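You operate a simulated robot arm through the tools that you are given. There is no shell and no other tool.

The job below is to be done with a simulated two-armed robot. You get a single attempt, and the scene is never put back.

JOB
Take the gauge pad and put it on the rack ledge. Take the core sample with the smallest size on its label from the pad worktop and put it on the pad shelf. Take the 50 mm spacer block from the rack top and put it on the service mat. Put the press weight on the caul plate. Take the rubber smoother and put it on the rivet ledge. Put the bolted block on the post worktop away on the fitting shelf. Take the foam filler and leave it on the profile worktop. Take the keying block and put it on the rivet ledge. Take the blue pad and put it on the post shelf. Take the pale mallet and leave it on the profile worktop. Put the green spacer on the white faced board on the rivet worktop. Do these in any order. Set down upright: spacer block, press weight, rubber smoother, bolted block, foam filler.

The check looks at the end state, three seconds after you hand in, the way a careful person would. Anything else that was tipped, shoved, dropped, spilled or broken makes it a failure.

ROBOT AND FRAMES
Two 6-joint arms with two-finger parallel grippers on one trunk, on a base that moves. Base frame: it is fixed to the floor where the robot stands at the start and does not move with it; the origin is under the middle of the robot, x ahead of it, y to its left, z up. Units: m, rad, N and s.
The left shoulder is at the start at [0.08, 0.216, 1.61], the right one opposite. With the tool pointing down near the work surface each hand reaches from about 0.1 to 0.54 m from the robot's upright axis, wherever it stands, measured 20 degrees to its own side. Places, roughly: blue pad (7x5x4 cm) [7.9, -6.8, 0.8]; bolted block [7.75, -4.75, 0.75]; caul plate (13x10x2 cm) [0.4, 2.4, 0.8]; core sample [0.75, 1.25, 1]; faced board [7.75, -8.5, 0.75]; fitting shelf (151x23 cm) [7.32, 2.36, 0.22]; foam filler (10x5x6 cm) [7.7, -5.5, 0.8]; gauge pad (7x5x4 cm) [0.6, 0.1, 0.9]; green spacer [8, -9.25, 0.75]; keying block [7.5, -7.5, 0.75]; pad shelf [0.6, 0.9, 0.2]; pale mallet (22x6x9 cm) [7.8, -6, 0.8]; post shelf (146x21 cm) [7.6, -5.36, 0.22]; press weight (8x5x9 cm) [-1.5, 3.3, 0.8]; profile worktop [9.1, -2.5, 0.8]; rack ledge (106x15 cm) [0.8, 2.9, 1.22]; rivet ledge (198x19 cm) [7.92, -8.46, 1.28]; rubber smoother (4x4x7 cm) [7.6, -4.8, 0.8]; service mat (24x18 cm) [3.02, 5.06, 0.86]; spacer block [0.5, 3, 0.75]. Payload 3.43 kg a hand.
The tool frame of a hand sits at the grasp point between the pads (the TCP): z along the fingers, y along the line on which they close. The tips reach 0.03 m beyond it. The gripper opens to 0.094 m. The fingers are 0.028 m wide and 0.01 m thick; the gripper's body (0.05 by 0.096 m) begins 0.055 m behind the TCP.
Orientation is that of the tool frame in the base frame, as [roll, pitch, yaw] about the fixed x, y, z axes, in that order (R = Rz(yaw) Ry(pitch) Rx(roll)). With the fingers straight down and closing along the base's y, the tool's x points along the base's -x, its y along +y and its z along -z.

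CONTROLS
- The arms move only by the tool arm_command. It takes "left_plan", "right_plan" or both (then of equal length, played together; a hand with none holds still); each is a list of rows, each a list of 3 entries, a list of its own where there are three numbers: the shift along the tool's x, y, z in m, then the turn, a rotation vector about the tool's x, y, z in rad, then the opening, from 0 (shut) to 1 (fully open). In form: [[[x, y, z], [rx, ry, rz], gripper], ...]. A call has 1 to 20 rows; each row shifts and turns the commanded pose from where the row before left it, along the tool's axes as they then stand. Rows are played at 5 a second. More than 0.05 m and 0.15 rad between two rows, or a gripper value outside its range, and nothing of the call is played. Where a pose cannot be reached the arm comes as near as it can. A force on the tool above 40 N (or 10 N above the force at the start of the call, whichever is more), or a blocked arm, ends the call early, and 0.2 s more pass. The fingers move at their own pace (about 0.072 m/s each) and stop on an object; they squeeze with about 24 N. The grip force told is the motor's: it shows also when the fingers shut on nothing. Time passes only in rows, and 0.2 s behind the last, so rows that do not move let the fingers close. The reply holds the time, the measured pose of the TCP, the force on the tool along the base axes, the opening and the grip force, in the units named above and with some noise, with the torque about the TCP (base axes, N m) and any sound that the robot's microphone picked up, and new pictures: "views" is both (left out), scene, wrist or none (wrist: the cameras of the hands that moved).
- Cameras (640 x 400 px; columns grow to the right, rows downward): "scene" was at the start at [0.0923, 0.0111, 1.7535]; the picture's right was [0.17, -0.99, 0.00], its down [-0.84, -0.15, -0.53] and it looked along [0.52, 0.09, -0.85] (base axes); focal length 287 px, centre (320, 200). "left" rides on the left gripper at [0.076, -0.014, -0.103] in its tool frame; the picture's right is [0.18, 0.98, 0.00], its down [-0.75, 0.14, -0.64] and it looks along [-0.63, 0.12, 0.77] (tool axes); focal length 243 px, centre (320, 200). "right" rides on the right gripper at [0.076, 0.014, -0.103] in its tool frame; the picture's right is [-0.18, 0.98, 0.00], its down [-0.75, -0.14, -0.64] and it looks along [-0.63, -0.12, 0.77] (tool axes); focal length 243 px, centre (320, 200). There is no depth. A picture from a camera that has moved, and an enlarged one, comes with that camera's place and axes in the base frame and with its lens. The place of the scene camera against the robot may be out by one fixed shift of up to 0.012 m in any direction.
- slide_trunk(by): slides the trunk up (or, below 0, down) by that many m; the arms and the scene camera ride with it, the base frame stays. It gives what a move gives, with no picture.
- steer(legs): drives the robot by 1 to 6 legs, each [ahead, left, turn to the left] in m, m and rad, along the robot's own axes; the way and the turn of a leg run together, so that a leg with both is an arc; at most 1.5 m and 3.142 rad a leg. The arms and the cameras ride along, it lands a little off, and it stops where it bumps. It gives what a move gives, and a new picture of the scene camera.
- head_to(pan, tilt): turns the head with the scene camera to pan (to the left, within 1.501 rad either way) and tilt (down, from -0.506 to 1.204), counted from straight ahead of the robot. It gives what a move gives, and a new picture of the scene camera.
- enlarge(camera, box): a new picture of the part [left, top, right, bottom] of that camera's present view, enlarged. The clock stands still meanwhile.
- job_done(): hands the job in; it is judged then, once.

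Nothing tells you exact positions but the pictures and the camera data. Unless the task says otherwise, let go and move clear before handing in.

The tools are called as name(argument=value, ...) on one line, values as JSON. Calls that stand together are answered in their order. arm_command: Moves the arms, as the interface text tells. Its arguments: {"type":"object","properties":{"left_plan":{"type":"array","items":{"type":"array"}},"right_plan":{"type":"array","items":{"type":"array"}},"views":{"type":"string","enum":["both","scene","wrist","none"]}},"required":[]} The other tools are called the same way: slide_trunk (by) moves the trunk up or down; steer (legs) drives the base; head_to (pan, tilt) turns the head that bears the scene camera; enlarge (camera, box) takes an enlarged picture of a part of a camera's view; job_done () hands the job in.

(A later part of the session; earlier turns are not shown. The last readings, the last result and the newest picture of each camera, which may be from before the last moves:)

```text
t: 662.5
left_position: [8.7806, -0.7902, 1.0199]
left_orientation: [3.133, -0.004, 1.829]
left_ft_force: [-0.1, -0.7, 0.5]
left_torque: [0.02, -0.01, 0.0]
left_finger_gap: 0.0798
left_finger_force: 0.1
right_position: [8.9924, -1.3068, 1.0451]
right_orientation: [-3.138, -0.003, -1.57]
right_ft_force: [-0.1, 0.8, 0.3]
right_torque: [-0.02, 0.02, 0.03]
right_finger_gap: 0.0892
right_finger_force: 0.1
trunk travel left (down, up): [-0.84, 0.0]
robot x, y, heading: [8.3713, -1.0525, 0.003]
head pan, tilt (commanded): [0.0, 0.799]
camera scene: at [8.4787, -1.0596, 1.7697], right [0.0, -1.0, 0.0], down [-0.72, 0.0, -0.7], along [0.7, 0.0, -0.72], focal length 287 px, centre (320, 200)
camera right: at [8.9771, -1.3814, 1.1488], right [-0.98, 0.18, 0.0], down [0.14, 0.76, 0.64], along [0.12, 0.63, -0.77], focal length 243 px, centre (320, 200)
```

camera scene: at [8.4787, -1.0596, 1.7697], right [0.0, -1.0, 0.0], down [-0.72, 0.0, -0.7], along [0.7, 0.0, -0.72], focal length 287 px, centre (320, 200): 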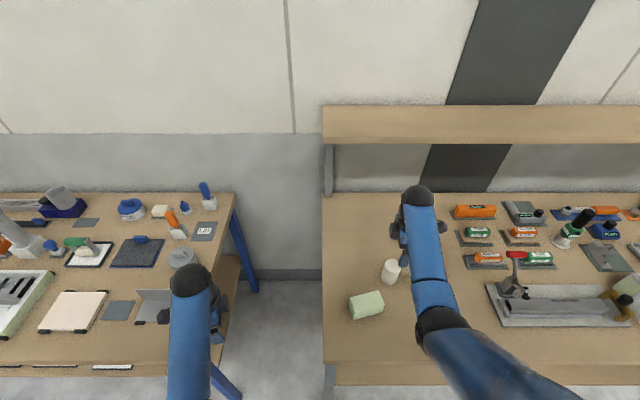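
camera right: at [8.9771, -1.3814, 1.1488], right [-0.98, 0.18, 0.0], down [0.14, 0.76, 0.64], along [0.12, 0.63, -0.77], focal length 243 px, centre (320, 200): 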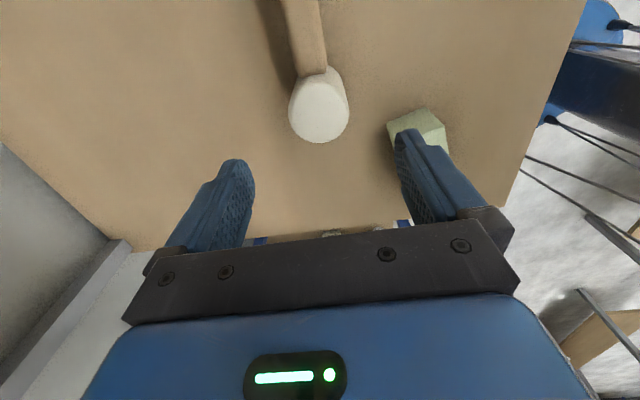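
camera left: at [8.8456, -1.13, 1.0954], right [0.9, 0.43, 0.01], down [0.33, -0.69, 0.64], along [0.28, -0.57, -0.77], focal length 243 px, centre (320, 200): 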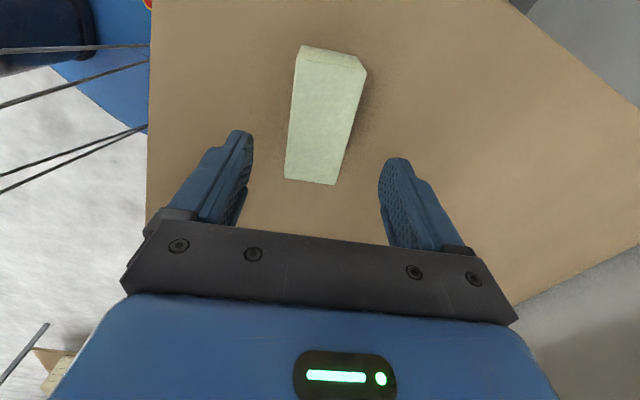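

Mallet and foam are in place. The last item is the bolted block: I back out, refold the arms, and return to the post bench.

steer(legs=[[-0.3, 0.0, 0.0], [0.0, -1.45, 0.0]])

arm_command(left_plan=[[[0, 0, 0.0], [0, 0, -0.146], 0.85], [[0, 0, 0.01], [0, 0, -0.146], 0.85], [[0, 0, 0.01], [0, 0, -0.146], 0.85], [[0, 0, 0], [0, 0, -0.146], 0.85], [[0, 0, 0], [0, 0, -0.146], 0.85], [[0, 0, 0], [0, 0, -0.146], 0.85], [[0, 0, 0], [0, 0, -0.146], 0.85], [[0, 0, 0], [0, 0, -0.146], 0.85], [[0, 0, 0], [0, 0, -0.145], 0.85], [[0, 0, 0], [0, 0, 0], 0.85]], right_plan=[[[0.01, 0.035, 0.02], [0, 0, 0], 0.85], [[0.01, 0.035, 0.02], [0, 0, 0], 0.85], [[0.01, 0.035, 0.02], [0, 0, 0], 0.85], [[0.02, 0.04, 0], [0, 0, 0], 0.85], [[0.02, 0.04, 0], [0, 0, 0], 0.85], [[0.02, 0.04, 0], [0, 0, 0], 0.85], [[0.025, 0.04, 0], [0, 0, 0], 0.85], [[0.025, 0.04, 0], [0, 0, 0], 0.85], [[0.025, 0.04, 0], [0, 0, 0], 0.85], [[0.025, 0.04, 0], [0, 0, 0], 0.85]], views="none")

```text
t: 671.3
left_position: [8.5088, -2.2123, 1.0206]
left_orientation: [3.136, -0.004, 1.89]
left_ft_force: [0.1, 1.0, 0.7]
left_torque: [0.01, -0.04, 0.01]
left_finger_gap: 0.0799
left_finger_force: 0.1
right_position: [8.75, -2.715, 1.046]
right_orientation: [-3.138, -0.005, -1.507]
right_ft_force: [-0.1, -0.5, 0.2]
right_torque: [0.01, -0.01, -0.04]
right_finger_gap: 0.0895
right_finger_force: 0.0
trunk travel left (down, up): [-0.84, 0.0]
robot x, y, heading: [8.115, -2.5069, 0.061]
head pan, tilt (commanded): [0.0, 0.799]
camera scene: at [8.2231, -2.4984, 1.7697], right [0.06, -1.0, 0.0], down [-0.72, -0.04, -0.7], along [0.7, 0.04, -0.72], focal length 287 px, centre (320, 200)
```

scene: 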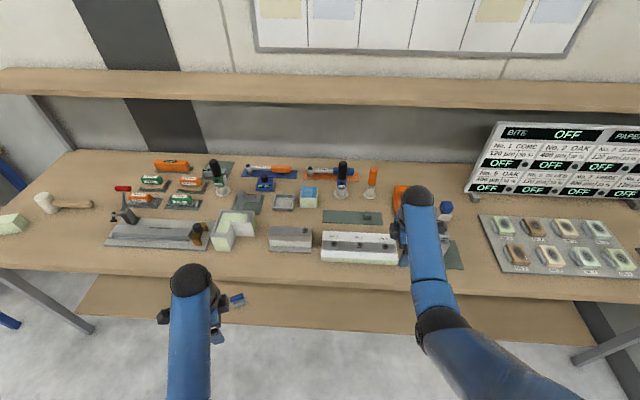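

```text
t: 673.5
left_position: [8.5084, -2.2119, 1.0004]
left_orientation: [3.137, 0.004, -3.076]
left_ft_force: [-0.4, -0.3, 0.4]
left_torque: [0.0, 0.01, 0.01]
left_finger_gap: 0.0798
left_finger_force: 0.0
right_position: [8.3809, -2.9319, 0.9844]
right_orientation: [-3.138, -0.004, -1.506]
right_ft_force: [-0.1, -0.9, 0.3]
right_torque: [0.0, 0.01, 0.02]
right_finger_gap: 0.0799
right_finger_force: 0.1
trunk travel left (down, up): [-0.84, 0.0]
robot x, y, heading: [8.1141, -2.5048, 0.058]
head pan, tilt (commanded): [0.0, 0.799]
```

steer(legs=[[0.0, 0.0, -0.06], [-1.4, 0.0, 0.0], [0.0, -1.25, 0.0], [0.0, -1.2, 0.0]])

head_to(pan=0.0, tilt=0.8)

```text
t: 692.5
left_position: [7.1976, -4.7074, 1.0005]
left_orientation: [3.139, 0.006, -3.104]
left_ft_force: [-0.7, 0.5, -0.1]
left_torque: [-0.03, -0.03, -0.02]
left_finger_gap: 0.0799
left_finger_force: 0.1
right_position: [7.0531, -5.4236, 0.9859]
right_orientation: [-3.138, -0.005, -1.534]
right_ft_force: [0.9, 0.0, 0.6]
right_torque: [0.0, 0.0, -0.01]
right_finger_gap: 0.0799
right_finger_force: 0.1
trunk travel left (down, up): [-0.84, 0.0]
robot x, y, heading: [6.7976, -4.9926, 0.033]
head pan, tilt (commanded): [0.0, 0.799]
camera scene: at [6.9058, -4.9869, 1.7697], right [0.03, -1.0, 0.0], down [-0.72, -0.02, -0.7], along [0.7, 0.02, -0.72], focal length 287 px, centre (320, 200)
```

scene: 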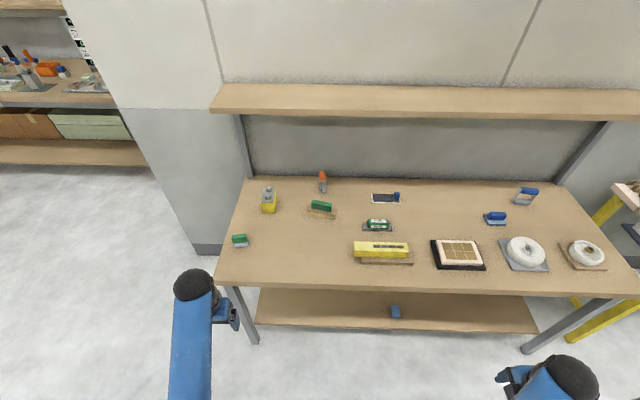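

```text
t: 693.1
left_position: [7.1992, -4.7078, 0.9988]
left_orientation: [3.136, 0.005, -3.106]
left_ft_force: [0.4, 0.4, 0.3]
left_torque: [0.03, 0.01, 0.01]
left_finger_gap: 0.0802
left_finger_force: 0.0
right_position: [7.0543, -5.4226, 0.9848]
right_orientation: [-3.137, -0.005, -1.534]
right_ft_force: [-0.3, 0.0, -0.2]
right_torque: [0.01, 0.0, -0.01]
right_finger_gap: 0.0799
right_finger_force: 0.1
trunk travel left (down, up): [-0.84, 0.0]
robot x, y, heading: [6.8041, -4.9928, 0.035]
head pan, tilt (commanded): [0.0, 0.799]
camera scene: at [6.9058, -4.9876, 1.7697], right [0.03, -1.0, 0.0], down [-0.72, -0.02, -0.7], along [0.7, 0.02, -0.72], focal length 287 px, centre (320, 200)
```

scene: 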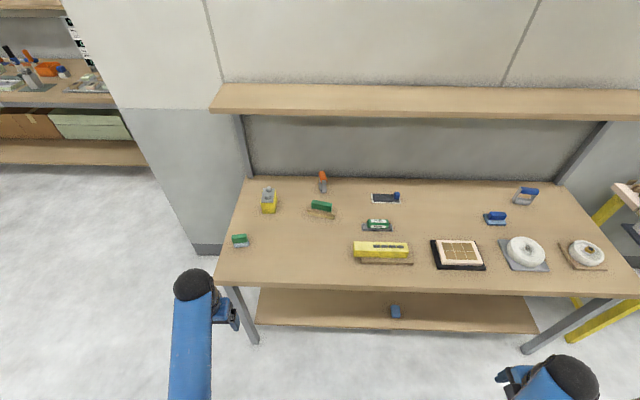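

arm_command(left_plan=[[[-0.0343, -0.003, -0.0143], [0, 0, 0], 0.95], [[-0.0343, -0.003, -0.0143], [0, 0, 0], 0.95], [[-0.0343, -0.003, -0.0143], [0, 0, 0], 0.95], [[-0.0343, -0.003, -0.0143], [0, 0, 0], 0.95], [[-0.0343, -0.003, -0.0143], [0, 0, 0], 0.95], [[-0.0343, -0.003, -0.0143], [0, 0, 0], 0.95], [[-0.0343, -0.003, -0.0143], [0, 0, 0], 0.95], [[0, 0, 0], [0, 0, 0], 0.95]], right_plan=[[[0, 0.033, 0], [0, 0, 0], 0.85], [[0, 0.033, 0], [0, 0, 0], 0.85], [[0, 0.033, 0], [0, 0, 0], 0.85], [[0, 0, 0], [0, 0, 0], 0.85], [[0, 0, 0], [0, 0, 0], 0.85], [[0, 0, 0], [0, 0, 0], 0.85], [[0, 0, 0], [0, 0, 0], 0.85], [[0, 0, 0], [0, 0, 0], 0.85]], views="none")

slide_trunk(by=-0.14)

steer(legs=[[0.0, 0.02, -0.034], [0.25, 0.0, 0.0]])

enlarge(camera="left", box=[0, 0, 640, 400])

```text
t: 695.1
left_position: [7.4406, -4.7197, 1.1008]
left_orientation: [3.136, 0.006, -3.106]
left_ft_force: [-0.2, -0.6, -0.6]
left_torque: [0.03, 0.0, 0.02]
left_finger_gap: 0.0891
left_finger_force: 0.1
right_position: [6.9657, -5.4721, 1.0095]
right_orientation: [-3.115, -0.092, -1.541]
right_ft_force: [1.6, -0.3, 0.4]
right_torque: [-0.03, -0.03, 0.02]
right_finger_gap: 0.0798
right_finger_force: 0.2
trunk travel left (down, up): [-0.84, 0.0]
robot x, y, heading: [6.7984, -4.9909, 0.033]
head pan, tilt (commanded): [0.0, 0.799]
stopped in row 8 (right hand): the arm was blocked; the commanded pose is now the measured one
```

```text
t: 696.8
left_position: [7.4432, -4.7201, 0.9599]
left_orientation: [3.134, 0.005, -3.104]
left_ft_force: [0.0, -0.5, 0.4]
left_torque: [-0.01, 0.0, 0.02]
left_finger_gap: 0.0893
left_finger_force: 0.0
right_position: [6.965, -5.4739, 0.8679]
right_orientation: [-3.116, -0.094, -1.539]
right_ft_force: [0.4, 0.1, -0.8]
right_torque: [0.03, 0.0, -0.03]
right_finger_gap: 0.0799
right_finger_force: 0.1
trunk travel left (down, up): [-0.7, 0.14]
robot x, y, heading: [6.8007, -4.9897, 0.035]
head pan, tilt (commanded): [0.0, 0.799]
```

```text
t: 699.0
left_position: [7.7022, -4.7227, 0.9622]
left_orientation: [3.135, 0.007, -3.139]
left_ft_force: [-0.1, 0.2, 0.3]
left_torque: [0.01, 0.01, 0.05]
left_finger_gap: 0.0891
left_finger_force: 0.1
right_position: [7.2005, -5.4583, 0.8685]
right_orientation: [-3.111, -0.091, -1.574]
right_ft_force: [-0.3, -1.2, 0.1]
right_torque: [-0.01, -0.02, -0.03]
right_finger_gap: 0.0797
right_finger_force: 0.1
trunk travel left (down, up): [-0.7, 0.14]
robot x, y, heading: [7.0513, -4.9737, -0.002]
head pan, tilt (commanded): [0.0, 0.799]
camera scene: at [7.1553, -4.9731, 1.63], right [0.0, -1.0, 0.0], down [-0.72, 0.0, -0.7], along [0.7, 0.0, -0.72], focal length 287 px, centre (320, 200)
```

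scene: 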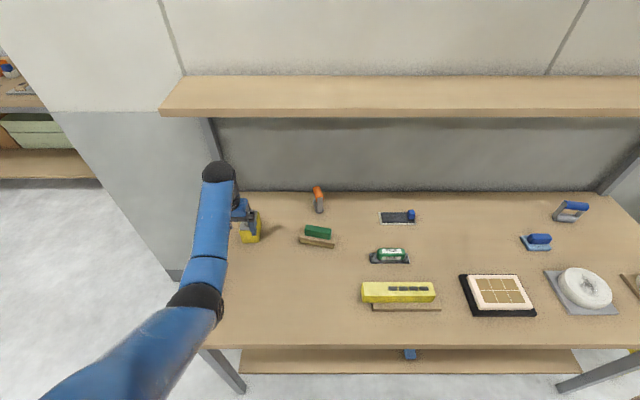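

```text
1.00 times, centred on (320, 200) of left (not enlarged: the box is as wide or as high as the picture)
camera zoom: at [7.6242, -4.7366, 1.0633], right [-0.19, 0.98, 0.0], down [0.75, 0.14, 0.65], along [0.64, 0.12, -0.76], focal length 243 px, centre (320, 200)
```

zoom: 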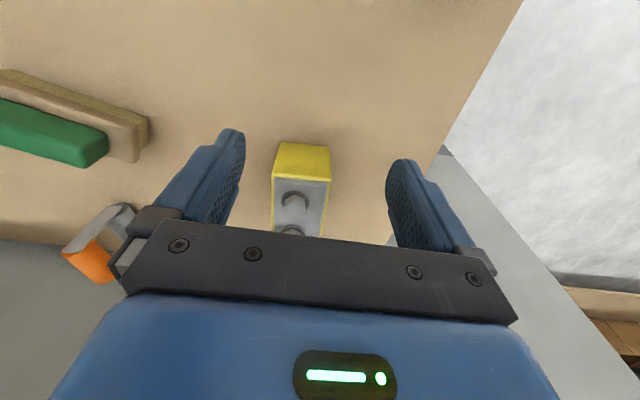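

steer(legs=[[0.095, 0.0, 0.0]])

arm_command(left_plan=[[[0, -0.004, 0.02], [0, 0, 0], 0.9], [[0, 0, 0.02], [0, 0, 0], 0.9], [[0, 0, 0], [0, 0, 0], 0.9]], views="wrist")

```text
t: 700.1
left_position: [7.7925, -4.7225, 0.9642]
left_orientation: [3.136, 0.011, -3.139]
left_ft_force: [0.0, 0.4, -0.1]
left_torque: [0.02, -0.07, 0.01]
left_finger_gap: 0.0892
left_finger_force: 0.1
right_position: [7.2912, -5.4603, 0.8706]
right_orientation: [-3.111, -0.094, -1.575]
right_ft_force: [0.0, -0.3, -0.6]
right_torque: [0.03, -0.01, 0.02]
right_finger_gap: 0.08
right_finger_force: 0.0
trunk travel left (down, up): [-0.7, 0.14]
robot x, y, heading: [7.1452, -4.9696, -0.002]
head pan, tilt (commanded): [0.0, 0.799]
camera scene: at [7.2441, -4.973, 1.6303], right [0.0, -1.0, 0.0], down [-0.71, 0.0, -0.7], along [0.7, 0.0, -0.71], focal length 287 px, centre (320, 200)
```

scene: 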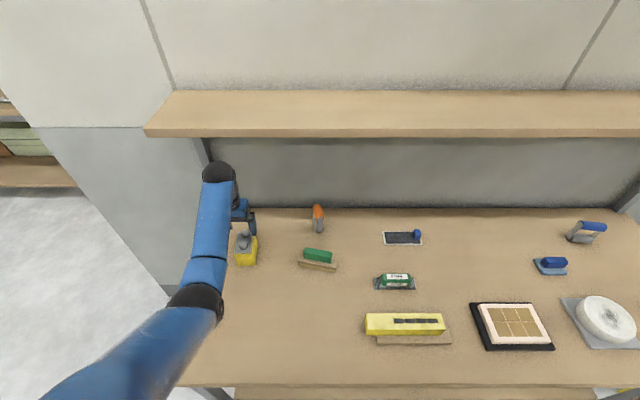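

```text
t: 701.0
left_position: [7.7963, -4.7275, 0.9199]
left_orientation: [3.137, 0.003, -3.141]
left_ft_force: [0.2, -0.4, -0.5]
left_torque: [0.02, 0.0, -0.01]
left_finger_gap: 0.0846
left_finger_force: 0.0
right_position: [7.2951, -5.4589, 0.8689]
right_orientation: [-3.118, -0.095, -1.572]
right_ft_force: [-0.2, 0.7, -0.4]
right_torque: [0.01, 0.01, 0.01]
right_finger_gap: 0.08
right_finger_force: 0.0
trunk travel left (down, up): [-0.7, 0.14]
robot x, y, heading: [7.1433, -4.9728, -0.003]
head pan, tilt (commanded): [0.0, 0.799]
camera left: at [7.7191, -4.7416, 1.0215], right [-0.19, 0.98, 0.0], down [0.75, 0.14, 0.65], along [0.63, 0.12, -0.76], focal length 243 px, centre (320, 200)
```

left: 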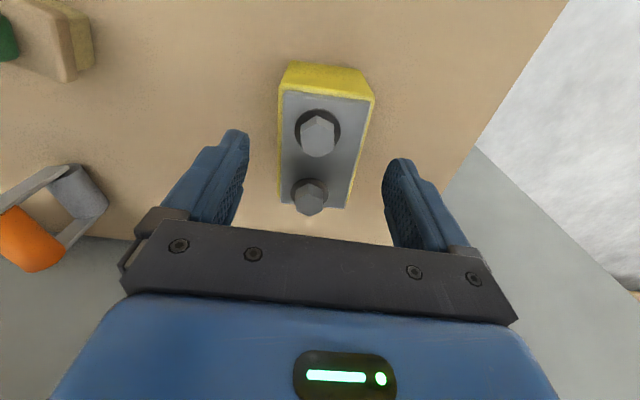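

arm_command(left_plan=[[[0, 0, 0.025], [0, 0, 0], 0.9], [[0, 0, 0.025], [0, 0, 0], 0.9], [[0, 0, 0.018], [0, 0, 0], 0.9], [[0, 0, 0], [0, 0, 0], 0.9], [[0, 0, 0], [0, 0, 0], 0.4], [[0, 0, 0], [0, 0, 0], 0.4], [[0, 0, 0], [0, 0, 0], 0.4], [[0, 0, 0], [0, 0, 0], 0.4]], views="wrist")

```text
t: 702.8
left_position: [7.7954, -4.7274, 0.8546]
left_orientation: [3.137, 0.006, -3.14]
left_ft_force: [-1.1, -0.8, 1.5]
left_torque: [-0.14, -0.17, 0.16]
left_finger_gap: 0.0659
left_finger_force: 23.7
right_position: [7.294, -5.458, 0.8682]
right_orientation: [-3.114, -0.095, -1.574]
right_ft_force: [-0.1, -0.5, -0.2]
right_torque: [-0.01, 0.02, -0.04]
right_finger_gap: 0.0798
right_finger_force: 0.1
trunk travel left (down, up): [-0.7, 0.14]
robot x, y, heading: [7.1482, -4.972, 0.002]
head pan, tilt (commanded): [0.0, 0.799]
camera left: at [7.7187, -4.7405, 0.9563], right [-0.19, 0.98, 0.0], down [0.75, 0.14, 0.65], along [0.63, 0.12, -0.76], focal length 243 px, centre (320, 200)
```

left: 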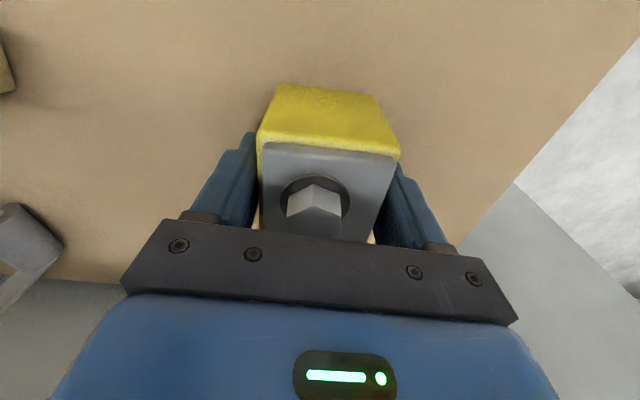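

slide_trunk(by=0.03)

enlarge(camera="left", box=[0, 0, 640, 400])

```text
t: 703.5
left_position: [7.7949, -4.7264, 0.8832]
left_orientation: [3.137, 0.003, -3.139]
left_ft_force: [1.2, 0.7, -11.2]
left_torque: [-0.01, 0.06, -0.01]
left_finger_gap: 0.0648
left_finger_force: 23.9
right_position: [7.2944, -5.4588, 0.8997]
right_orientation: [-3.116, -0.093, -1.572]
right_ft_force: [-0.4, 0.2, 0.2]
right_torque: [0.02, 0.02, -0.03]
right_finger_gap: 0.0797
right_finger_force: 0.1
trunk travel left (down, up): [-0.73, 0.11]
robot x, y, heading: [7.1425, -4.9722, -0.003]
head pan, tilt (commanded): [0.0, 0.799]
```

```text
1.00 times, centred on (320, 200) of left (not enlarged: the box is as wide or as high as the picture)
camera zoom: at [7.7191, -4.7402, 0.9854], right [-0.19, 0.98, 0.0], down [0.75, 0.14, 0.64], along [0.63, 0.12, -0.76], focal length 243 px, centre (320, 200)
```

zoom: 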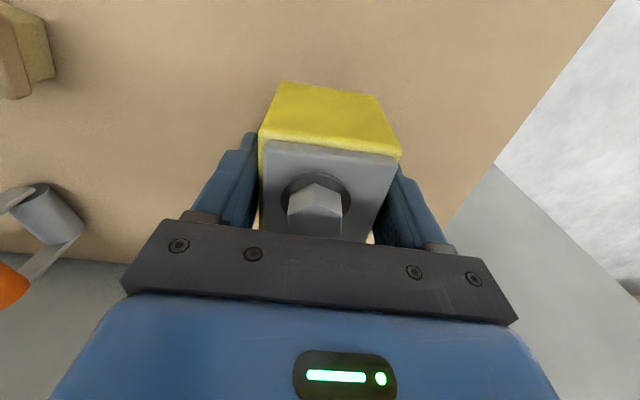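

The bolted block is held (about 1.1 kg). I lift, back off, fold in, and start the long drive north to the fitting bench.

slide_trunk(by=0.06)

steer(legs=[[-0.4, 0.0, 0.0]])

arm_command(left_plan=[[[0.02, 0, 0.012], [0, 0, 0], 0.4], [[0.03, 0, 0.008], [0, 0, 0], 0.4], [[0.03, 0, 0.008], [0, 0, 0], 0.4], [[0.03, 0, 0.006], [0, 0, 0], 0.4], [[0.03, 0, 0.006], [0, 0, 0], 0.4], [[0.03, 0, 0], [0, 0, 0], 0.4], [[0.02, 0, 0], [0, 0, 0], 0.4], [[0, 0, 0], [0, 0, 0], 0.4]], views="none")

slide_trunk(by=0.05)

```text
t: 704.5
left_position: [7.7968, -4.7259, 0.943]
left_orientation: [3.137, 0.003, -3.139]
left_ft_force: [-0.6, -0.2, -10.1]
left_torque: [0.01, 0.12, 0.01]
left_finger_gap: 0.0645
left_finger_force: 24.1
right_position: [7.2954, -5.4586, 0.9594]
right_orientation: [-3.117, -0.094, -1.572]
right_ft_force: [0.0, 0.2, 0.9]
right_torque: [-0.01, 0.02, 0.02]
right_finger_gap: 0.08
right_finger_force: 0.1
trunk travel left (down, up): [-0.79, 0.05]
robot x, y, heading: [7.1465, -4.9709, -0.001]
head pan, tilt (commanded): [0.0, 0.799]
```

```text
t: 707.0
left_position: [7.3954, -4.7224, 0.9418]
left_orientation: [3.136, 0.001, -3.131]
left_ft_force: [0.4, 1.0, -10.3]
left_torque: [-0.01, 0.09, 0.0]
left_finger_gap: 0.0649
left_finger_force: 23.9
right_position: [6.9007, -5.4592, 0.9595]
right_orientation: [-3.119, -0.093, -1.565]
right_ft_force: [0.9, -0.1, 0.1]
right_torque: [0.01, 0.03, -0.03]
right_finger_gap: 0.0801
right_finger_force: 0.0
trunk travel left (down, up): [-0.79, 0.05]
robot x, y, heading: [6.746, -4.9733, 0.008]
head pan, tilt (commanded): [0.0, 0.799]
camera scene: at [6.8561, -4.9724, 1.7192], right [0.01, -1.0, 0.0], down [-0.72, -0.01, -0.69], along [0.69, 0.01, -0.72], focal length 287 px, centre (320, 200)
```

scene: 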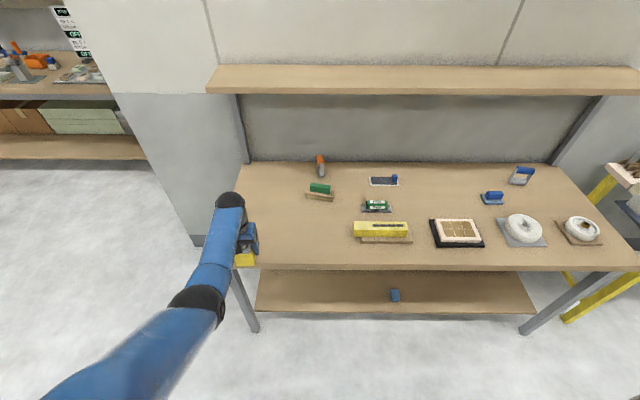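

```text
t: 708.8
left_position: [7.2048, -4.7237, 0.9019]
left_orientation: [3.136, 0.004, -3.13]
left_ft_force: [-0.2, -0.4, -10.2]
left_torque: [0.03, 0.16, 0.01]
left_finger_gap: 0.0643
left_finger_force: 23.4
right_position: [6.8984, -5.4594, 0.9588]
right_orientation: [-3.116, -0.094, -1.565]
right_ft_force: [-0.8, 0.3, -0.1]
right_torque: [0.02, -0.02, -0.03]
right_finger_gap: 0.08
right_finger_force: 0.1
trunk travel left (down, up): [-0.79, 0.05]
robot x, y, heading: [6.7466, -4.9724, 0.011]
head pan, tilt (commanded): [0.0, 0.799]
```

```text
t: 709.7
left_position: [7.2062, -4.7244, 0.9506]
left_orientation: [3.138, 0.004, -3.131]
left_ft_force: [0.2, 0.1, -9.9]
left_torque: [0.0, 0.1, 0.01]
left_finger_gap: 0.0647
left_finger_force: 24.3
right_position: [6.8996, -5.4586, 1.0088]
right_orientation: [-3.117, -0.095, -1.565]
right_ft_force: [0.6, -0.4, -0.1]
right_torque: [0.01, 0.0, -0.01]
right_finger_gap: 0.0802
right_finger_force: 0.0
trunk travel left (down, up): [-0.84, 0.0]
robot x, y, heading: [6.7455, -4.9725, 0.01]
head pan, tilt (commanded): [0.0, 0.799]
```

head_to(pan=1.0, tilt=0.4)

steer(legs=[[-0.2, 1.4, -0.02], [-0.2, 1.4, -0.03], [-0.2, 1.4, -0.03]])

```text
t: 711.0
left_position: [7.2051, -4.7235, 0.9513]
left_orientation: [3.137, 0.002, -3.13]
left_ft_force: [0.5, 0.0, -10.5]
left_torque: [-0.02, 0.15, 0.02]
left_finger_gap: 0.0646
left_finger_force: 24.1
right_position: [6.8985, -5.4583, 1.0088]
right_orientation: [-3.117, -0.094, -1.564]
right_ft_force: [-0.7, -0.4, -0.8]
right_torque: [-0.01, 0.01, -0.01]
right_finger_gap: 0.0799
right_finger_force: 0.0
trunk travel left (down, up): [-0.84, 0.0]
robot x, y, heading: [6.7443, -4.9754, 0.005]
head pan, tilt (commanded): [1.0, 0.4]
camera scene: at [6.8206, -4.8947, 1.8046], right [0.85, -0.53, 0.0], down [-0.21, -0.33, -0.92], along [0.49, 0.78, -0.39], focal length 287 px, centre (320, 200)
```

scene: 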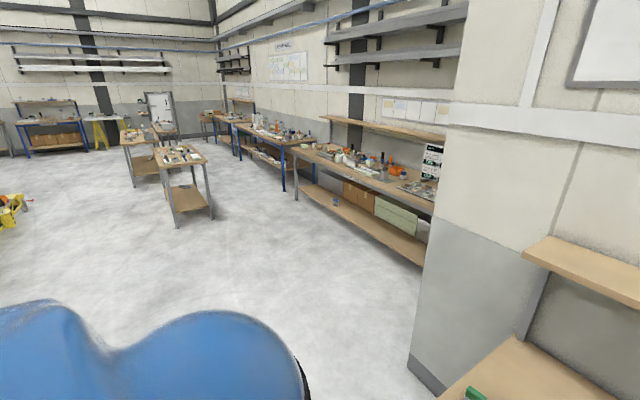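

```text
t: 731.5
left_position: [6.7221, -0.4991, 0.9521]
left_orientation: [3.135, 0.004, 3.07]
left_ft_force: [0.2, -0.2, -10.6]
left_torque: [0.01, 0.11, 0.01]
left_finger_gap: 0.0645
left_finger_force: 24.1
right_position: [6.3566, -1.2076, 1.0079]
right_orientation: [-3.117, -0.094, -1.646]
right_ft_force: [0.1, -0.3, -0.7]
right_torque: [0.03, 0.01, -0.01]
right_finger_gap: 0.08
right_finger_force: 0.0
trunk travel left (down, up): [-0.84, 0.0]
robot x, y, heading: [6.2424, -0.7112, -0.074]
head pan, tilt (commanded): [1.0, 0.4]
camera scene: at [6.3249, -0.6397, 1.8047], right [0.8, -0.6, 0.0], down [-0.23, -0.31, -0.92], along [0.55, 0.74, -0.39], focal length 287 px, centre (320, 200)
```

scene: 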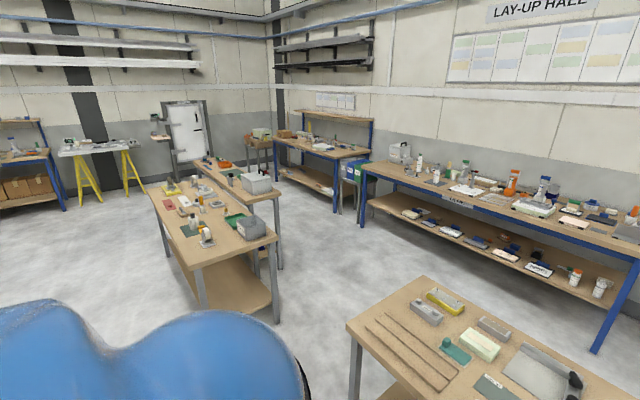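

steer(legs=[[0.0, 0.0, 0.07], [-0.38, 1.3, 0.0], [0.0, 1.2, 0.0]])

```text
t: 744.5
left_position: [6.361, 2.0437, 0.9506]
left_orientation: [3.137, 0.004, 3.114]
left_ft_force: [-0.7, -0.7, -10.7]
left_torque: [0.04, 0.07, -0.03]
left_finger_gap: 0.0644
left_finger_force: 24.3
right_position: [6.0272, 1.3195, 1.0082]
right_orientation: [-3.116, -0.095, -1.602]
right_ft_force: [-0.2, 0.3, -0.3]
right_torque: [0.03, -0.02, 0.0]
right_finger_gap: 0.0798
right_finger_force: 0.0
trunk travel left (down, up): [-0.84, 0.0]
robot x, y, heading: [5.8932, 1.8101, -0.023]
head pan, tilt (commanded): [1.0, 0.4]
camera scene: at [5.97, 1.8855, 1.8047], right [0.83, -0.56, 0.0], down [-0.22, -0.32, -0.92], along [0.52, 0.76, -0.39], focal length 287 px, centre (320, 200)
```

scene: 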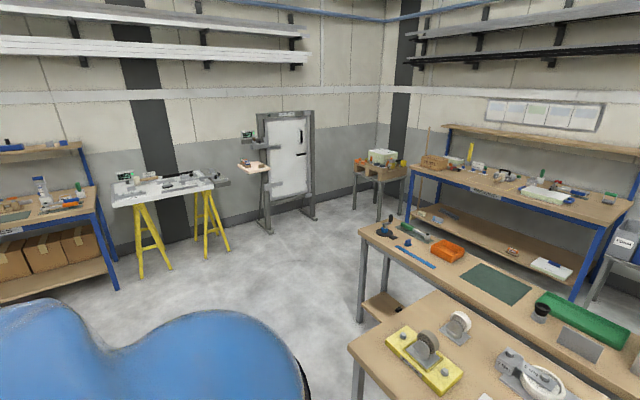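

steer(legs=[[0.0, 1.0, 0.02]])

head_to(pan=0.0, tilt=0.65)

enlarge(camera="scene", box=[180, 180, 440, 360])

```text
t: 749.6
left_position: [6.3658, 3.0345, 0.9503]
left_orientation: [3.136, 0.004, -3.138]
left_ft_force: [-0.9, -0.6, -10.7]
left_torque: [0.01, 0.11, 0.01]
left_finger_gap: 0.0645
left_finger_force: 23.7
right_position: [6.0554, 2.3026, 1.0086]
right_orientation: [-3.119, -0.093, -1.57]
right_ft_force: [1.1, 0.2, -0.6]
right_torque: [-0.01, -0.03, 0.01]
right_finger_gap: 0.0797
right_finger_force: 0.0
trunk travel left (down, up): [-0.84, 0.0]
robot x, y, heading: [5.8998, 2.7913, -0.005]
head pan, tilt (commanded): [1.0, 0.4]
camera scene: at [5.9802, 2.8654, 1.8048], right [0.84, -0.54, 0.0], down [-0.21, -0.33, -0.92], along [0.5, 0.78, -0.39], focal length 287 px, centre (320, 200)
```

scene: 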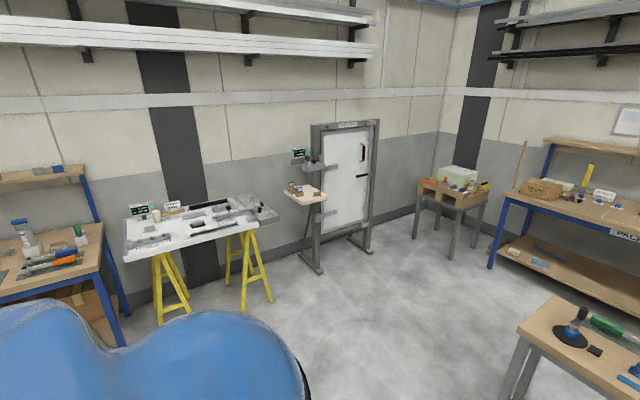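

```text
t: 750.9
left_position: [6.3649, 3.035, 0.9508]
left_orientation: [3.137, 0.004, -3.138]
left_ft_force: [0.0, -0.8, -10.6]
left_torque: [-0.03, 0.09, 0.02]
left_finger_gap: 0.0645
left_finger_force: 23.5
right_position: [6.0545, 2.3027, 1.0085]
right_orientation: [-3.118, -0.095, -1.57]
right_ft_force: [-0.4, 0.4, -0.2]
right_torque: [0.0, 0.01, -0.05]
right_finger_gap: 0.0802
right_finger_force: 0.1
trunk travel left (down, up): [-0.84, 0.0]
robot x, y, heading: [5.9068, 2.791, 0.005]
head pan, tilt (commanded): [0.0, 0.649]
camera scene: at [6.0171, 2.789, 1.7822], right [0.0, -1.0, 0.0], down [-0.61, 0.0, -0.8], along [0.8, 0.0, -0.61], focal length 287 px, centre (320, 200)
```

scene: 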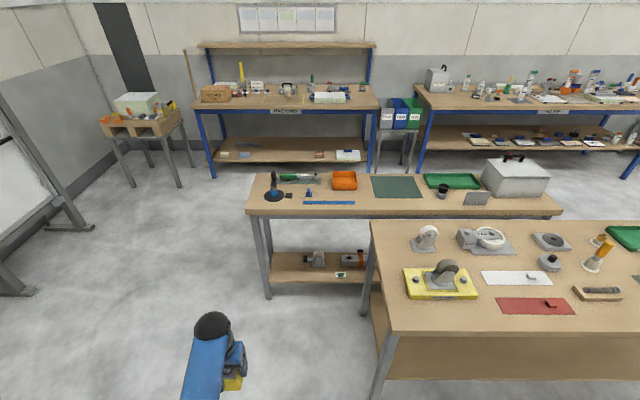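

```text
2.22 times, centred on (310, 270) of scene
camera zoom: at [6.0171, 2.789, 1.7822], right [0.0, -1.0, 0.0], down [-0.61, 0.0, -0.8], along [0.8, 0.0, -0.61], focal length 638 px, centre (342, 44)
```

zoom: 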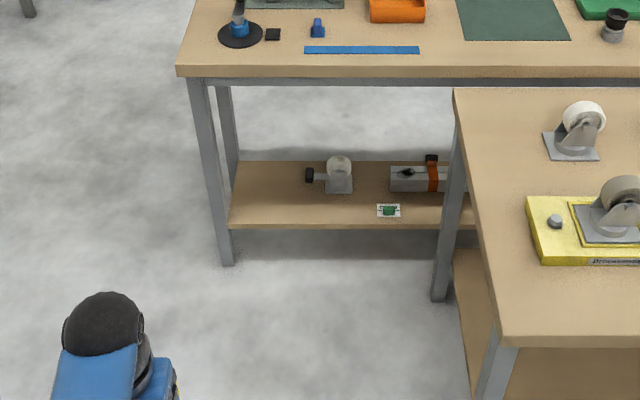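

I see the fitting shelf's free spot at its left end, near (7.31, 3.02), with table 1 close on the right. I tuck both hands toward the centre before lowering.

arm_command(left_plan=[[[0, -0.031, 0], [0, 0, 0], 0.4], [[0, -0.031, 0], [0, 0, 0], 0.4], [[0, -0.031, 0], [0, 0, 0], 0.4], [[0, 0, 0], [0, 0, 0], 0.4], [[0, 0, 0], [0, 0, 0], 0.4], [[0, 0, 0], [0, 0, 0], 0.4], [[0, 0, 0], [0, 0, 0], 0.4], [[0, 0, 0], [0, 0, 0], 0.4]], right_plan=[[[-0.0414, -0.0186, 0], [0, 0, 0], 0.5], [[-0.0414, -0.0186, 0], [0, 0, 0], 0.5], [[-0.0414, -0.0186, 0], [0, 0, 0], 0.5], [[-0.0414, -0.0186, 0], [0, 0, 0], 0.5], [[-0.0414, -0.0186, 0], [0, 0, 0], 0.5], [[-0.0414, -0.0186, 0], [0, 0, 0], 0.5], [[-0.0414, -0.0186, 0], [0, 0, 0], 0.5], [[0, 0, 0], [0, 0, 0], 0.5]], views="scene")

```text
t: 751.5
left_position: [6.3644, 2.9789, 0.9498]
left_orientation: [3.135, -0.002, -3.135]
left_ft_force: [-1.0, -0.6, -9.7]
left_torque: [0.01, 0.06, 0.02]
left_finger_gap: 0.0647
left_finger_force: 23.7
right_position: [6.1327, 2.2978, 1.051]
right_orientation: [-3.025, -0.255, -1.591]
right_ft_force: [0.5, 0.4, 0.3]
right_torque: [0.02, 0.01, 0.02]
right_finger_gap: 0.0469
right_finger_force: 0.1
trunk travel left (down, up): [-0.84, 0.0]
robot x, y, heading: [5.9062, 2.7884, 0.003]
head pan, tilt (commanded): [0.0, 0.649]
stopped in row 3 (right hand): the arm was blocked; the commanded pose is now the measured one
camera scene: at [6.0184, 2.7875, 1.7816], right [0.0, -1.0, 0.0], down [-0.61, 0.0, -0.8], along [0.8, 0.0, -0.61], focal length 287 px, centre (320, 200)
```

scene: 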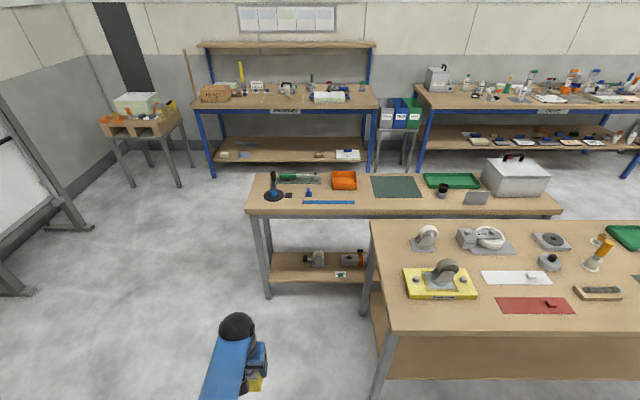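

arm_command(right_plan=[[[0, -0.035, 0.01], [0, 0, 0], 0.5], [[0, -0.035, 0.01], [-0.039, -0.085, 0], 0.5], [[0, -0.035, 0.01], [-0.039, -0.085, 0], 0.5], [[0, -0.035, 0.01], [-0.039, -0.085, 0], 0.5], [[0, -0.035, 0.01], [0, 0, 0], 0.5], [[-0.03, -0.02, 0], [0, 0, 0], 0.5], [[-0.03, 0, 0], [0, 0, 0], 0.5], [[-0.03, 0, 0], [0, 0, 0], 0.5], [[0, 0, 0], [0, 0, 0], 0.5]], left_plan=[[[0, -0.03, 0], [0, 0, 0], 0.4], [[0, 0, 0], [0, 0, 0], 0.4], [[0, 0, 0], [0, 0, 0], 0.4], [[0, 0, 0], [0, 0, 0], 0.4], [[0, 0, 0], [0, 0, 0], 0.4], [[0, 0, 0], [0, 0, 0], 0.4], [[0, 0, 0], [0, 0, 0], 0.4], [[0, 0, 0], [0, 0, 0], 0.4], [[0, 0, 0], [0, 0, 0], 0.4]], views="none")

```text
t: 753.5
left_position: [6.3652, 2.9491, 0.954]
left_orientation: [3.136, 0.004, -3.135]
left_ft_force: [-0.3, -0.1, -10.0]
left_torque: [0.02, 0.09, 0.02]
left_finger_gap: 0.0646
left_finger_force: 23.8
right_position: [6.3297, 2.383, 1.0108]
right_orientation: [3.141, 0.001, -1.579]
right_ft_force: [-0.4, -0.1, 0.3]
right_torque: [-0.03, 0.01, 0.01]
right_finger_gap: 0.0469
right_finger_force: 0.1
trunk travel left (down, up): [-0.84, 0.0]
robot x, y, heading: [5.9074, 2.7921, -0.001]
head pan, tilt (commanded): [0.0, 0.649]
```

arm_command(right_plan=[[[-0.037, 0.005, 0], [0, 0, 0], 0.5], [[-0.037, 0.005, 0], [0, 0, 0], 0.5], [[-0.037, 0.005, 0], [0, 0, 0], 0.5], [[-0.037, 0.005, 0], [0, 0, 0], 0.5], [[-0.03, 0.01, 0], [0, 0, 0], 0.5], [[-0.03, 0.015, 0], [0, 0, 0], 0.5], [[-0.03, 0.02, 0], [0, 0, 0], 0.5], [[0, 0, 0], [0, 0, 0], 0.5]], views="scene")

```text
t: 755.3
left_position: [6.3635, 2.9497, 0.9517]
left_orientation: [3.139, 0.004, -3.135]
left_ft_force: [0.0, 0.7, -10.2]
left_torque: [-0.04, 0.08, 0.01]
left_finger_gap: 0.0645
left_finger_force: 23.8
right_position: [6.2652, 2.6189, 1.0133]
right_orientation: [3.139, 0.0, -1.578]
right_ft_force: [-0.4, -0.2, -0.8]
right_torque: [-0.03, 0.01, 0.02]
right_finger_gap: 0.047
right_finger_force: 0.1
trunk travel left (down, up): [-0.84, 0.0]
robot x, y, heading: [5.9046, 2.7894, -0.001]
head pan, tilt (commanded): [0.0, 0.649]
camera scene: at [6.0172, 2.7891, 1.7821], right [0.0, -1.0, 0.0], down [-0.61, 0.0, -0.8], along [0.8, 0.0, -0.61], focal length 287 px, centre (320, 200)
```

scene: 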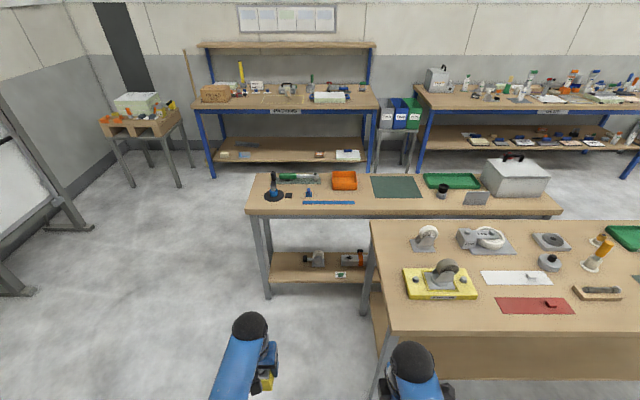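

arm_command(left_plan=[[[-0.025, 0, 0], [0, 0, 0], 0.4], [[-0.025, 0, 0], [0, 0, 0], 0.4], [[0, 0, 0], [0, 0, 0], 0.4]], views="none")

steer(legs=[[0.0, 0.07, 0.0], [0.45, 0.0, 0.0]])

slide_trunk(by=-0.4)

slide_trunk(by=-0.225)

enlarge(camera="left", box=[0, 0, 640, 400])

```text
t: 756.1
left_position: [6.4132, 2.9498, 0.9538]
left_orientation: [3.136, 0.003, -3.138]
left_ft_force: [0.2, 0.1, -10.1]
left_torque: [-0.02, 0.09, 0.02]
left_finger_gap: 0.0642
left_finger_force: 24.1
right_position: [6.2662, 2.6181, 1.0126]
right_orientation: [3.14, -0.002, -1.576]
right_ft_force: [0.2, 0.2, 0.1]
right_torque: [0.02, -0.03, 0.01]
right_finger_gap: 0.0471
right_finger_force: 0.1
trunk travel left (down, up): [-0.84, 0.0]
robot x, y, heading: [5.9044, 2.788, 0.007]
head pan, tilt (commanded): [0.0, 0.649]
```

```text
t: 759.5
left_position: [6.8691, 3.0232, 0.9537]
left_orientation: [3.136, 0.006, -3.133]
left_ft_force: [-0.8, -0.3, -10.7]
left_torque: [-0.02, 0.1, -0.01]
left_finger_gap: 0.0646
left_finger_force: 23.9
right_position: [6.7222, 2.6906, 1.0132]
right_orientation: [-3.141, -0.003, -1.572]
right_ft_force: [0.4, 0.3, -0.4]
right_torque: [-0.03, 0.0, 0.0]
right_finger_gap: 0.0467
right_finger_force: 0.1
trunk travel left (down, up): [-0.84, 0.0]
robot x, y, heading: [6.3624, 2.863, 0.007]
head pan, tilt (commanded): [0.0, 0.649]
camera scene: at [6.4713, 2.8608, 1.7824], right [0.01, -1.0, 0.0], down [-0.6, 0.0, -0.8], along [0.8, 0.0, -0.6], focal length 287 px, centre (320, 200)
```

scene: 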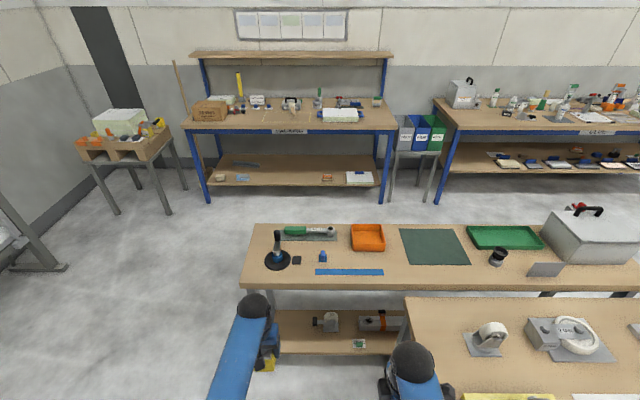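

```text
t: 763.3
left_position: [6.8701, 3.0231, 0.5517]
left_orientation: [3.137, 0.001, -3.133]
left_ft_force: [-0.7, 1.1, -9.7]
left_torque: [0.03, 0.11, 0.0]
left_finger_gap: 0.0643
left_finger_force: 23.9
right_position: [6.7234, 2.6904, 0.6133]
right_orientation: [3.14, -0.003, -1.572]
right_ft_force: [0.8, -0.6, -0.4]
right_torque: [0.0, 0.0, 0.0]
right_finger_gap: 0.0469
right_finger_force: 0.1
trunk travel left (down, up): [-0.44, 0.4]
robot x, y, heading: [6.3637, 2.8545, 0.005]
head pan, tilt (commanded): [0.0, 0.649]
```

```text
t: 765.7
left_position: [6.8705, 3.0228, 0.3278]
left_orientation: [3.136, 0.002, -3.132]
left_ft_force: [-0.1, 0.1, -11.0]
left_torque: [-0.04, 0.12, -0.02]
left_finger_gap: 0.0643
left_finger_force: 24.2
right_position: [6.723, 2.6894, 0.3885]
right_orientation: [3.139, -0.001, -1.573]
right_ft_force: [0.6, 0.9, -0.6]
right_torque: [0.01, -0.01, -0.01]
right_finger_gap: 0.047
right_finger_force: 0.0
trunk travel left (down, up): [-0.215, 0.625]
robot x, y, heading: [6.3621, 2.8559, 0.006]
head pan, tilt (commanded): [0.0, 0.649]
```

```text
1.00 times, centred on (320, 200) of left (not enlarged: the box is as wide or as high as the picture)
camera zoom: at [6.7933, 3.0088, 0.4297], right [-0.19, 0.98, 0.0], down [0.75, 0.14, 0.64], along [0.63, 0.13, -0.76], focal length 243 px, centre (320, 200)
```

zoom: 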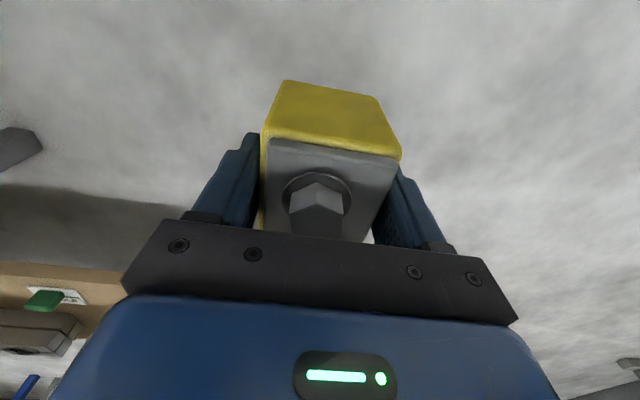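

steer(legs=[[0.28, 0.0, -0.005]])

enlarge(camera="left", box=[0, 0, 640, 400])

```text
t: 767.7
left_position: [7.156, 3.0222, 0.3277]
left_orientation: [3.137, 0.002, -3.14]
left_ft_force: [0.9, 0.9, -10.5]
left_torque: [-0.01, 0.05, 0.05]
left_finger_gap: 0.0646
left_finger_force: 24.1
right_position: [7.008, 2.688, 0.3873]
right_orientation: [3.137, -0.002, -1.579]
right_ft_force: [-0.2, -0.7, -0.5]
right_torque: [0.0, 0.03, -0.02]
right_finger_gap: 0.0471
right_finger_force: 0.0
trunk travel left (down, up): [-0.215, 0.625]
robot x, y, heading: [6.6502, 2.8597, 0.002]
head pan, tilt (commanded): [0.0, 0.649]
camera scene: at [6.7604, 2.8605, 1.157], right [0.0, -1.0, 0.0], down [-0.61, 0.0, -0.8], along [0.8, 0.0, -0.61], focal length 287 px, centre (320, 200)
```

scene: 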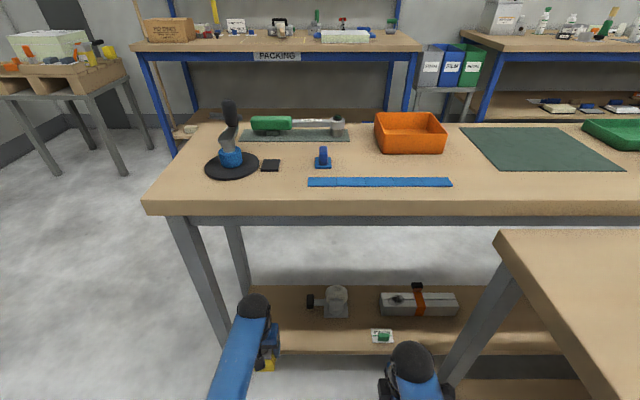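

```text
1.00 times, centred on (320, 200) of left (not enlarged: the box is as wide or as high as the picture)
camera zoom: at [7.0799, 3.0071, 0.4292], right [-0.19, 0.98, 0.0], down [0.75, 0.14, 0.64], along [0.63, 0.12, -0.77], focal length 243 px, centre (320, 200)
```

zoom: 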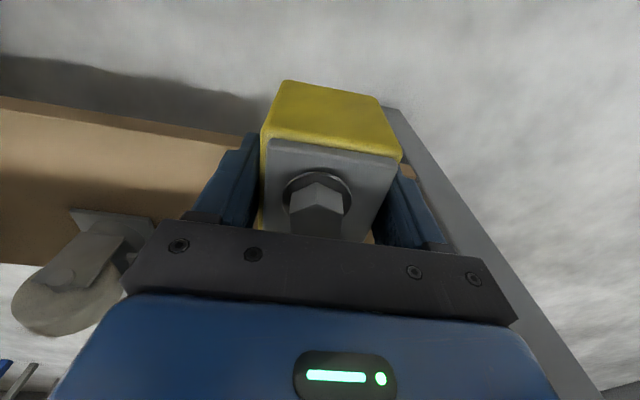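

steer(legs=[[0.15, 0.0, 0.0]])

enlarge(camera="left", box=[0, 0, 640, 400])

```text
t: 769.0
left_position: [7.3054, 3.0192, 0.328]
left_orientation: [3.138, -0.001, 3.141]
left_ft_force: [0.2, 0.7, -10.7]
left_torque: [-0.02, 0.11, -0.02]
left_finger_gap: 0.0644
left_finger_force: 23.9
right_position: [7.1551, 2.688, 0.3862]
right_orientation: [3.137, -0.002, -1.582]
right_ft_force: [-0.1, -0.8, -0.2]
right_torque: [0.03, 0.01, 0.03]
right_finger_gap: 0.0469
right_finger_force: 0.0
trunk travel left (down, up): [-0.215, 0.625]
robot x, y, heading: [6.7915, 2.8583, -0.002]
head pan, tilt (commanded): [0.0, 0.649]
camera scene: at [6.9087, 2.8601, 1.157], right [0.0, -1.0, 0.0], down [-0.61, 0.0, -0.8], along [0.8, 0.0, -0.61], focal length 287 px, centre (320, 200)
```

scene: 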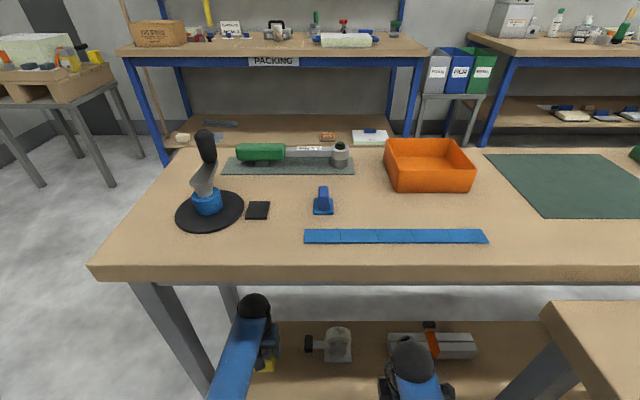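

```text
1.00 times, centred on (320, 200) of left (not enlarged: the box is as wide or as high as the picture)
camera zoom: at [7.2281, 3.0061, 0.4289], right [-0.18, 0.98, 0.0], down [0.75, 0.14, 0.64], along [0.63, 0.12, -0.77], focal length 243 px, centre (320, 200)
```

zoom: 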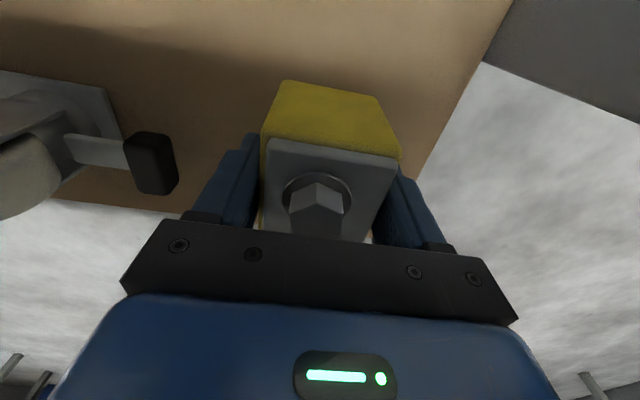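

The block is over the free end of the fitting shelf. I lower it carefully.

arm_command(left_plan=[[[0, 0, 0.015], [0, 0, 0], 0.4], [[0, 0, 0.015], [0, 0, 0], 0.4], [[0, 0, 0.01], [0, 0, 0], 0.4], [[0, 0, 0], [0, 0, 0], 0.4]], views="none")

arm_command(left_plan=[[[0, 0, 0.004], [0, 0, 0], 0.4], [[0, 0, 0.003], [0, 0, 0], 0.4], [[0, 0, 0], [0, 0, 0], 0.4]], views="none")

```text
t: 770.0
left_position: [7.3033, 3.0205, 0.2877]
left_orientation: [3.135, 0.001, -3.141]
left_ft_force: [0.1, -0.5, -10.5]
left_torque: [-0.01, 0.06, 0.0]
left_finger_gap: 0.0644
left_finger_force: 24.3
right_position: [7.1555, 2.6883, 0.387]
right_orientation: [3.139, -0.002, -1.58]
right_ft_force: [-0.4, 0.1, 0.3]
right_torque: [0.0, -0.02, 0.0]
right_finger_gap: 0.0471
right_finger_force: 0.1
trunk travel left (down, up): [-0.215, 0.625]
robot x, y, heading: [6.7956, 2.8598, -0.005]
head pan, tilt (commanded): [0.0, 0.649]
```

```text
t: 770.9
left_position: [7.3034, 3.0201, 0.2807]
left_orientation: [3.136, 0.001, -3.14]
left_ft_force: [0.0, 0.2, -10.4]
left_torque: [-0.01, 0.08, 0.01]
left_finger_gap: 0.0642
left_finger_force: 24.1
right_position: [7.1551, 2.688, 0.3881]
right_orientation: [3.14, -0.003, -1.581]
right_ft_force: [-0.2, 0.8, -0.3]
right_torque: [-0.02, 0.04, 0.01]
right_finger_gap: 0.0471
right_finger_force: 0.0
trunk travel left (down, up): [-0.215, 0.625]
robot x, y, heading: [6.7941, 2.8601, -0.003]
head pan, tilt (commanded): [0.0, 0.649]
```

arm_command(left_plan=[[[0, 0, 0.003], [0, 0, 0], 0.4], [[0, 0, 0.002], [0, 0, 0], 0.4], [[0, 0, 0], [0, 0, 0], 0.4]], views="none")

```text
t: 771.6
left_position: [7.3043, 3.0204, 0.2766]
left_orientation: [3.135, 0.003, -3.141]
left_ft_force: [-3.2, 2.0, 2.2]
left_torque: [-0.25, -0.4, 0.01]
left_finger_gap: 0.0644
left_finger_force: 24.3
right_position: [7.1553, 2.6878, 0.3886]
right_orientation: [-3.14, 0.001, -1.581]
right_ft_force: [-0.4, 0.0, -0.7]
right_torque: [-0.01, 0.0, -0.01]
right_finger_gap: 0.0468
right_finger_force: 0.1
trunk travel left (down, up): [-0.215, 0.625]
robot x, y, heading: [6.7963, 2.8598, -0.003]
head pan, tilt (commanded): [0.0, 0.649]
```

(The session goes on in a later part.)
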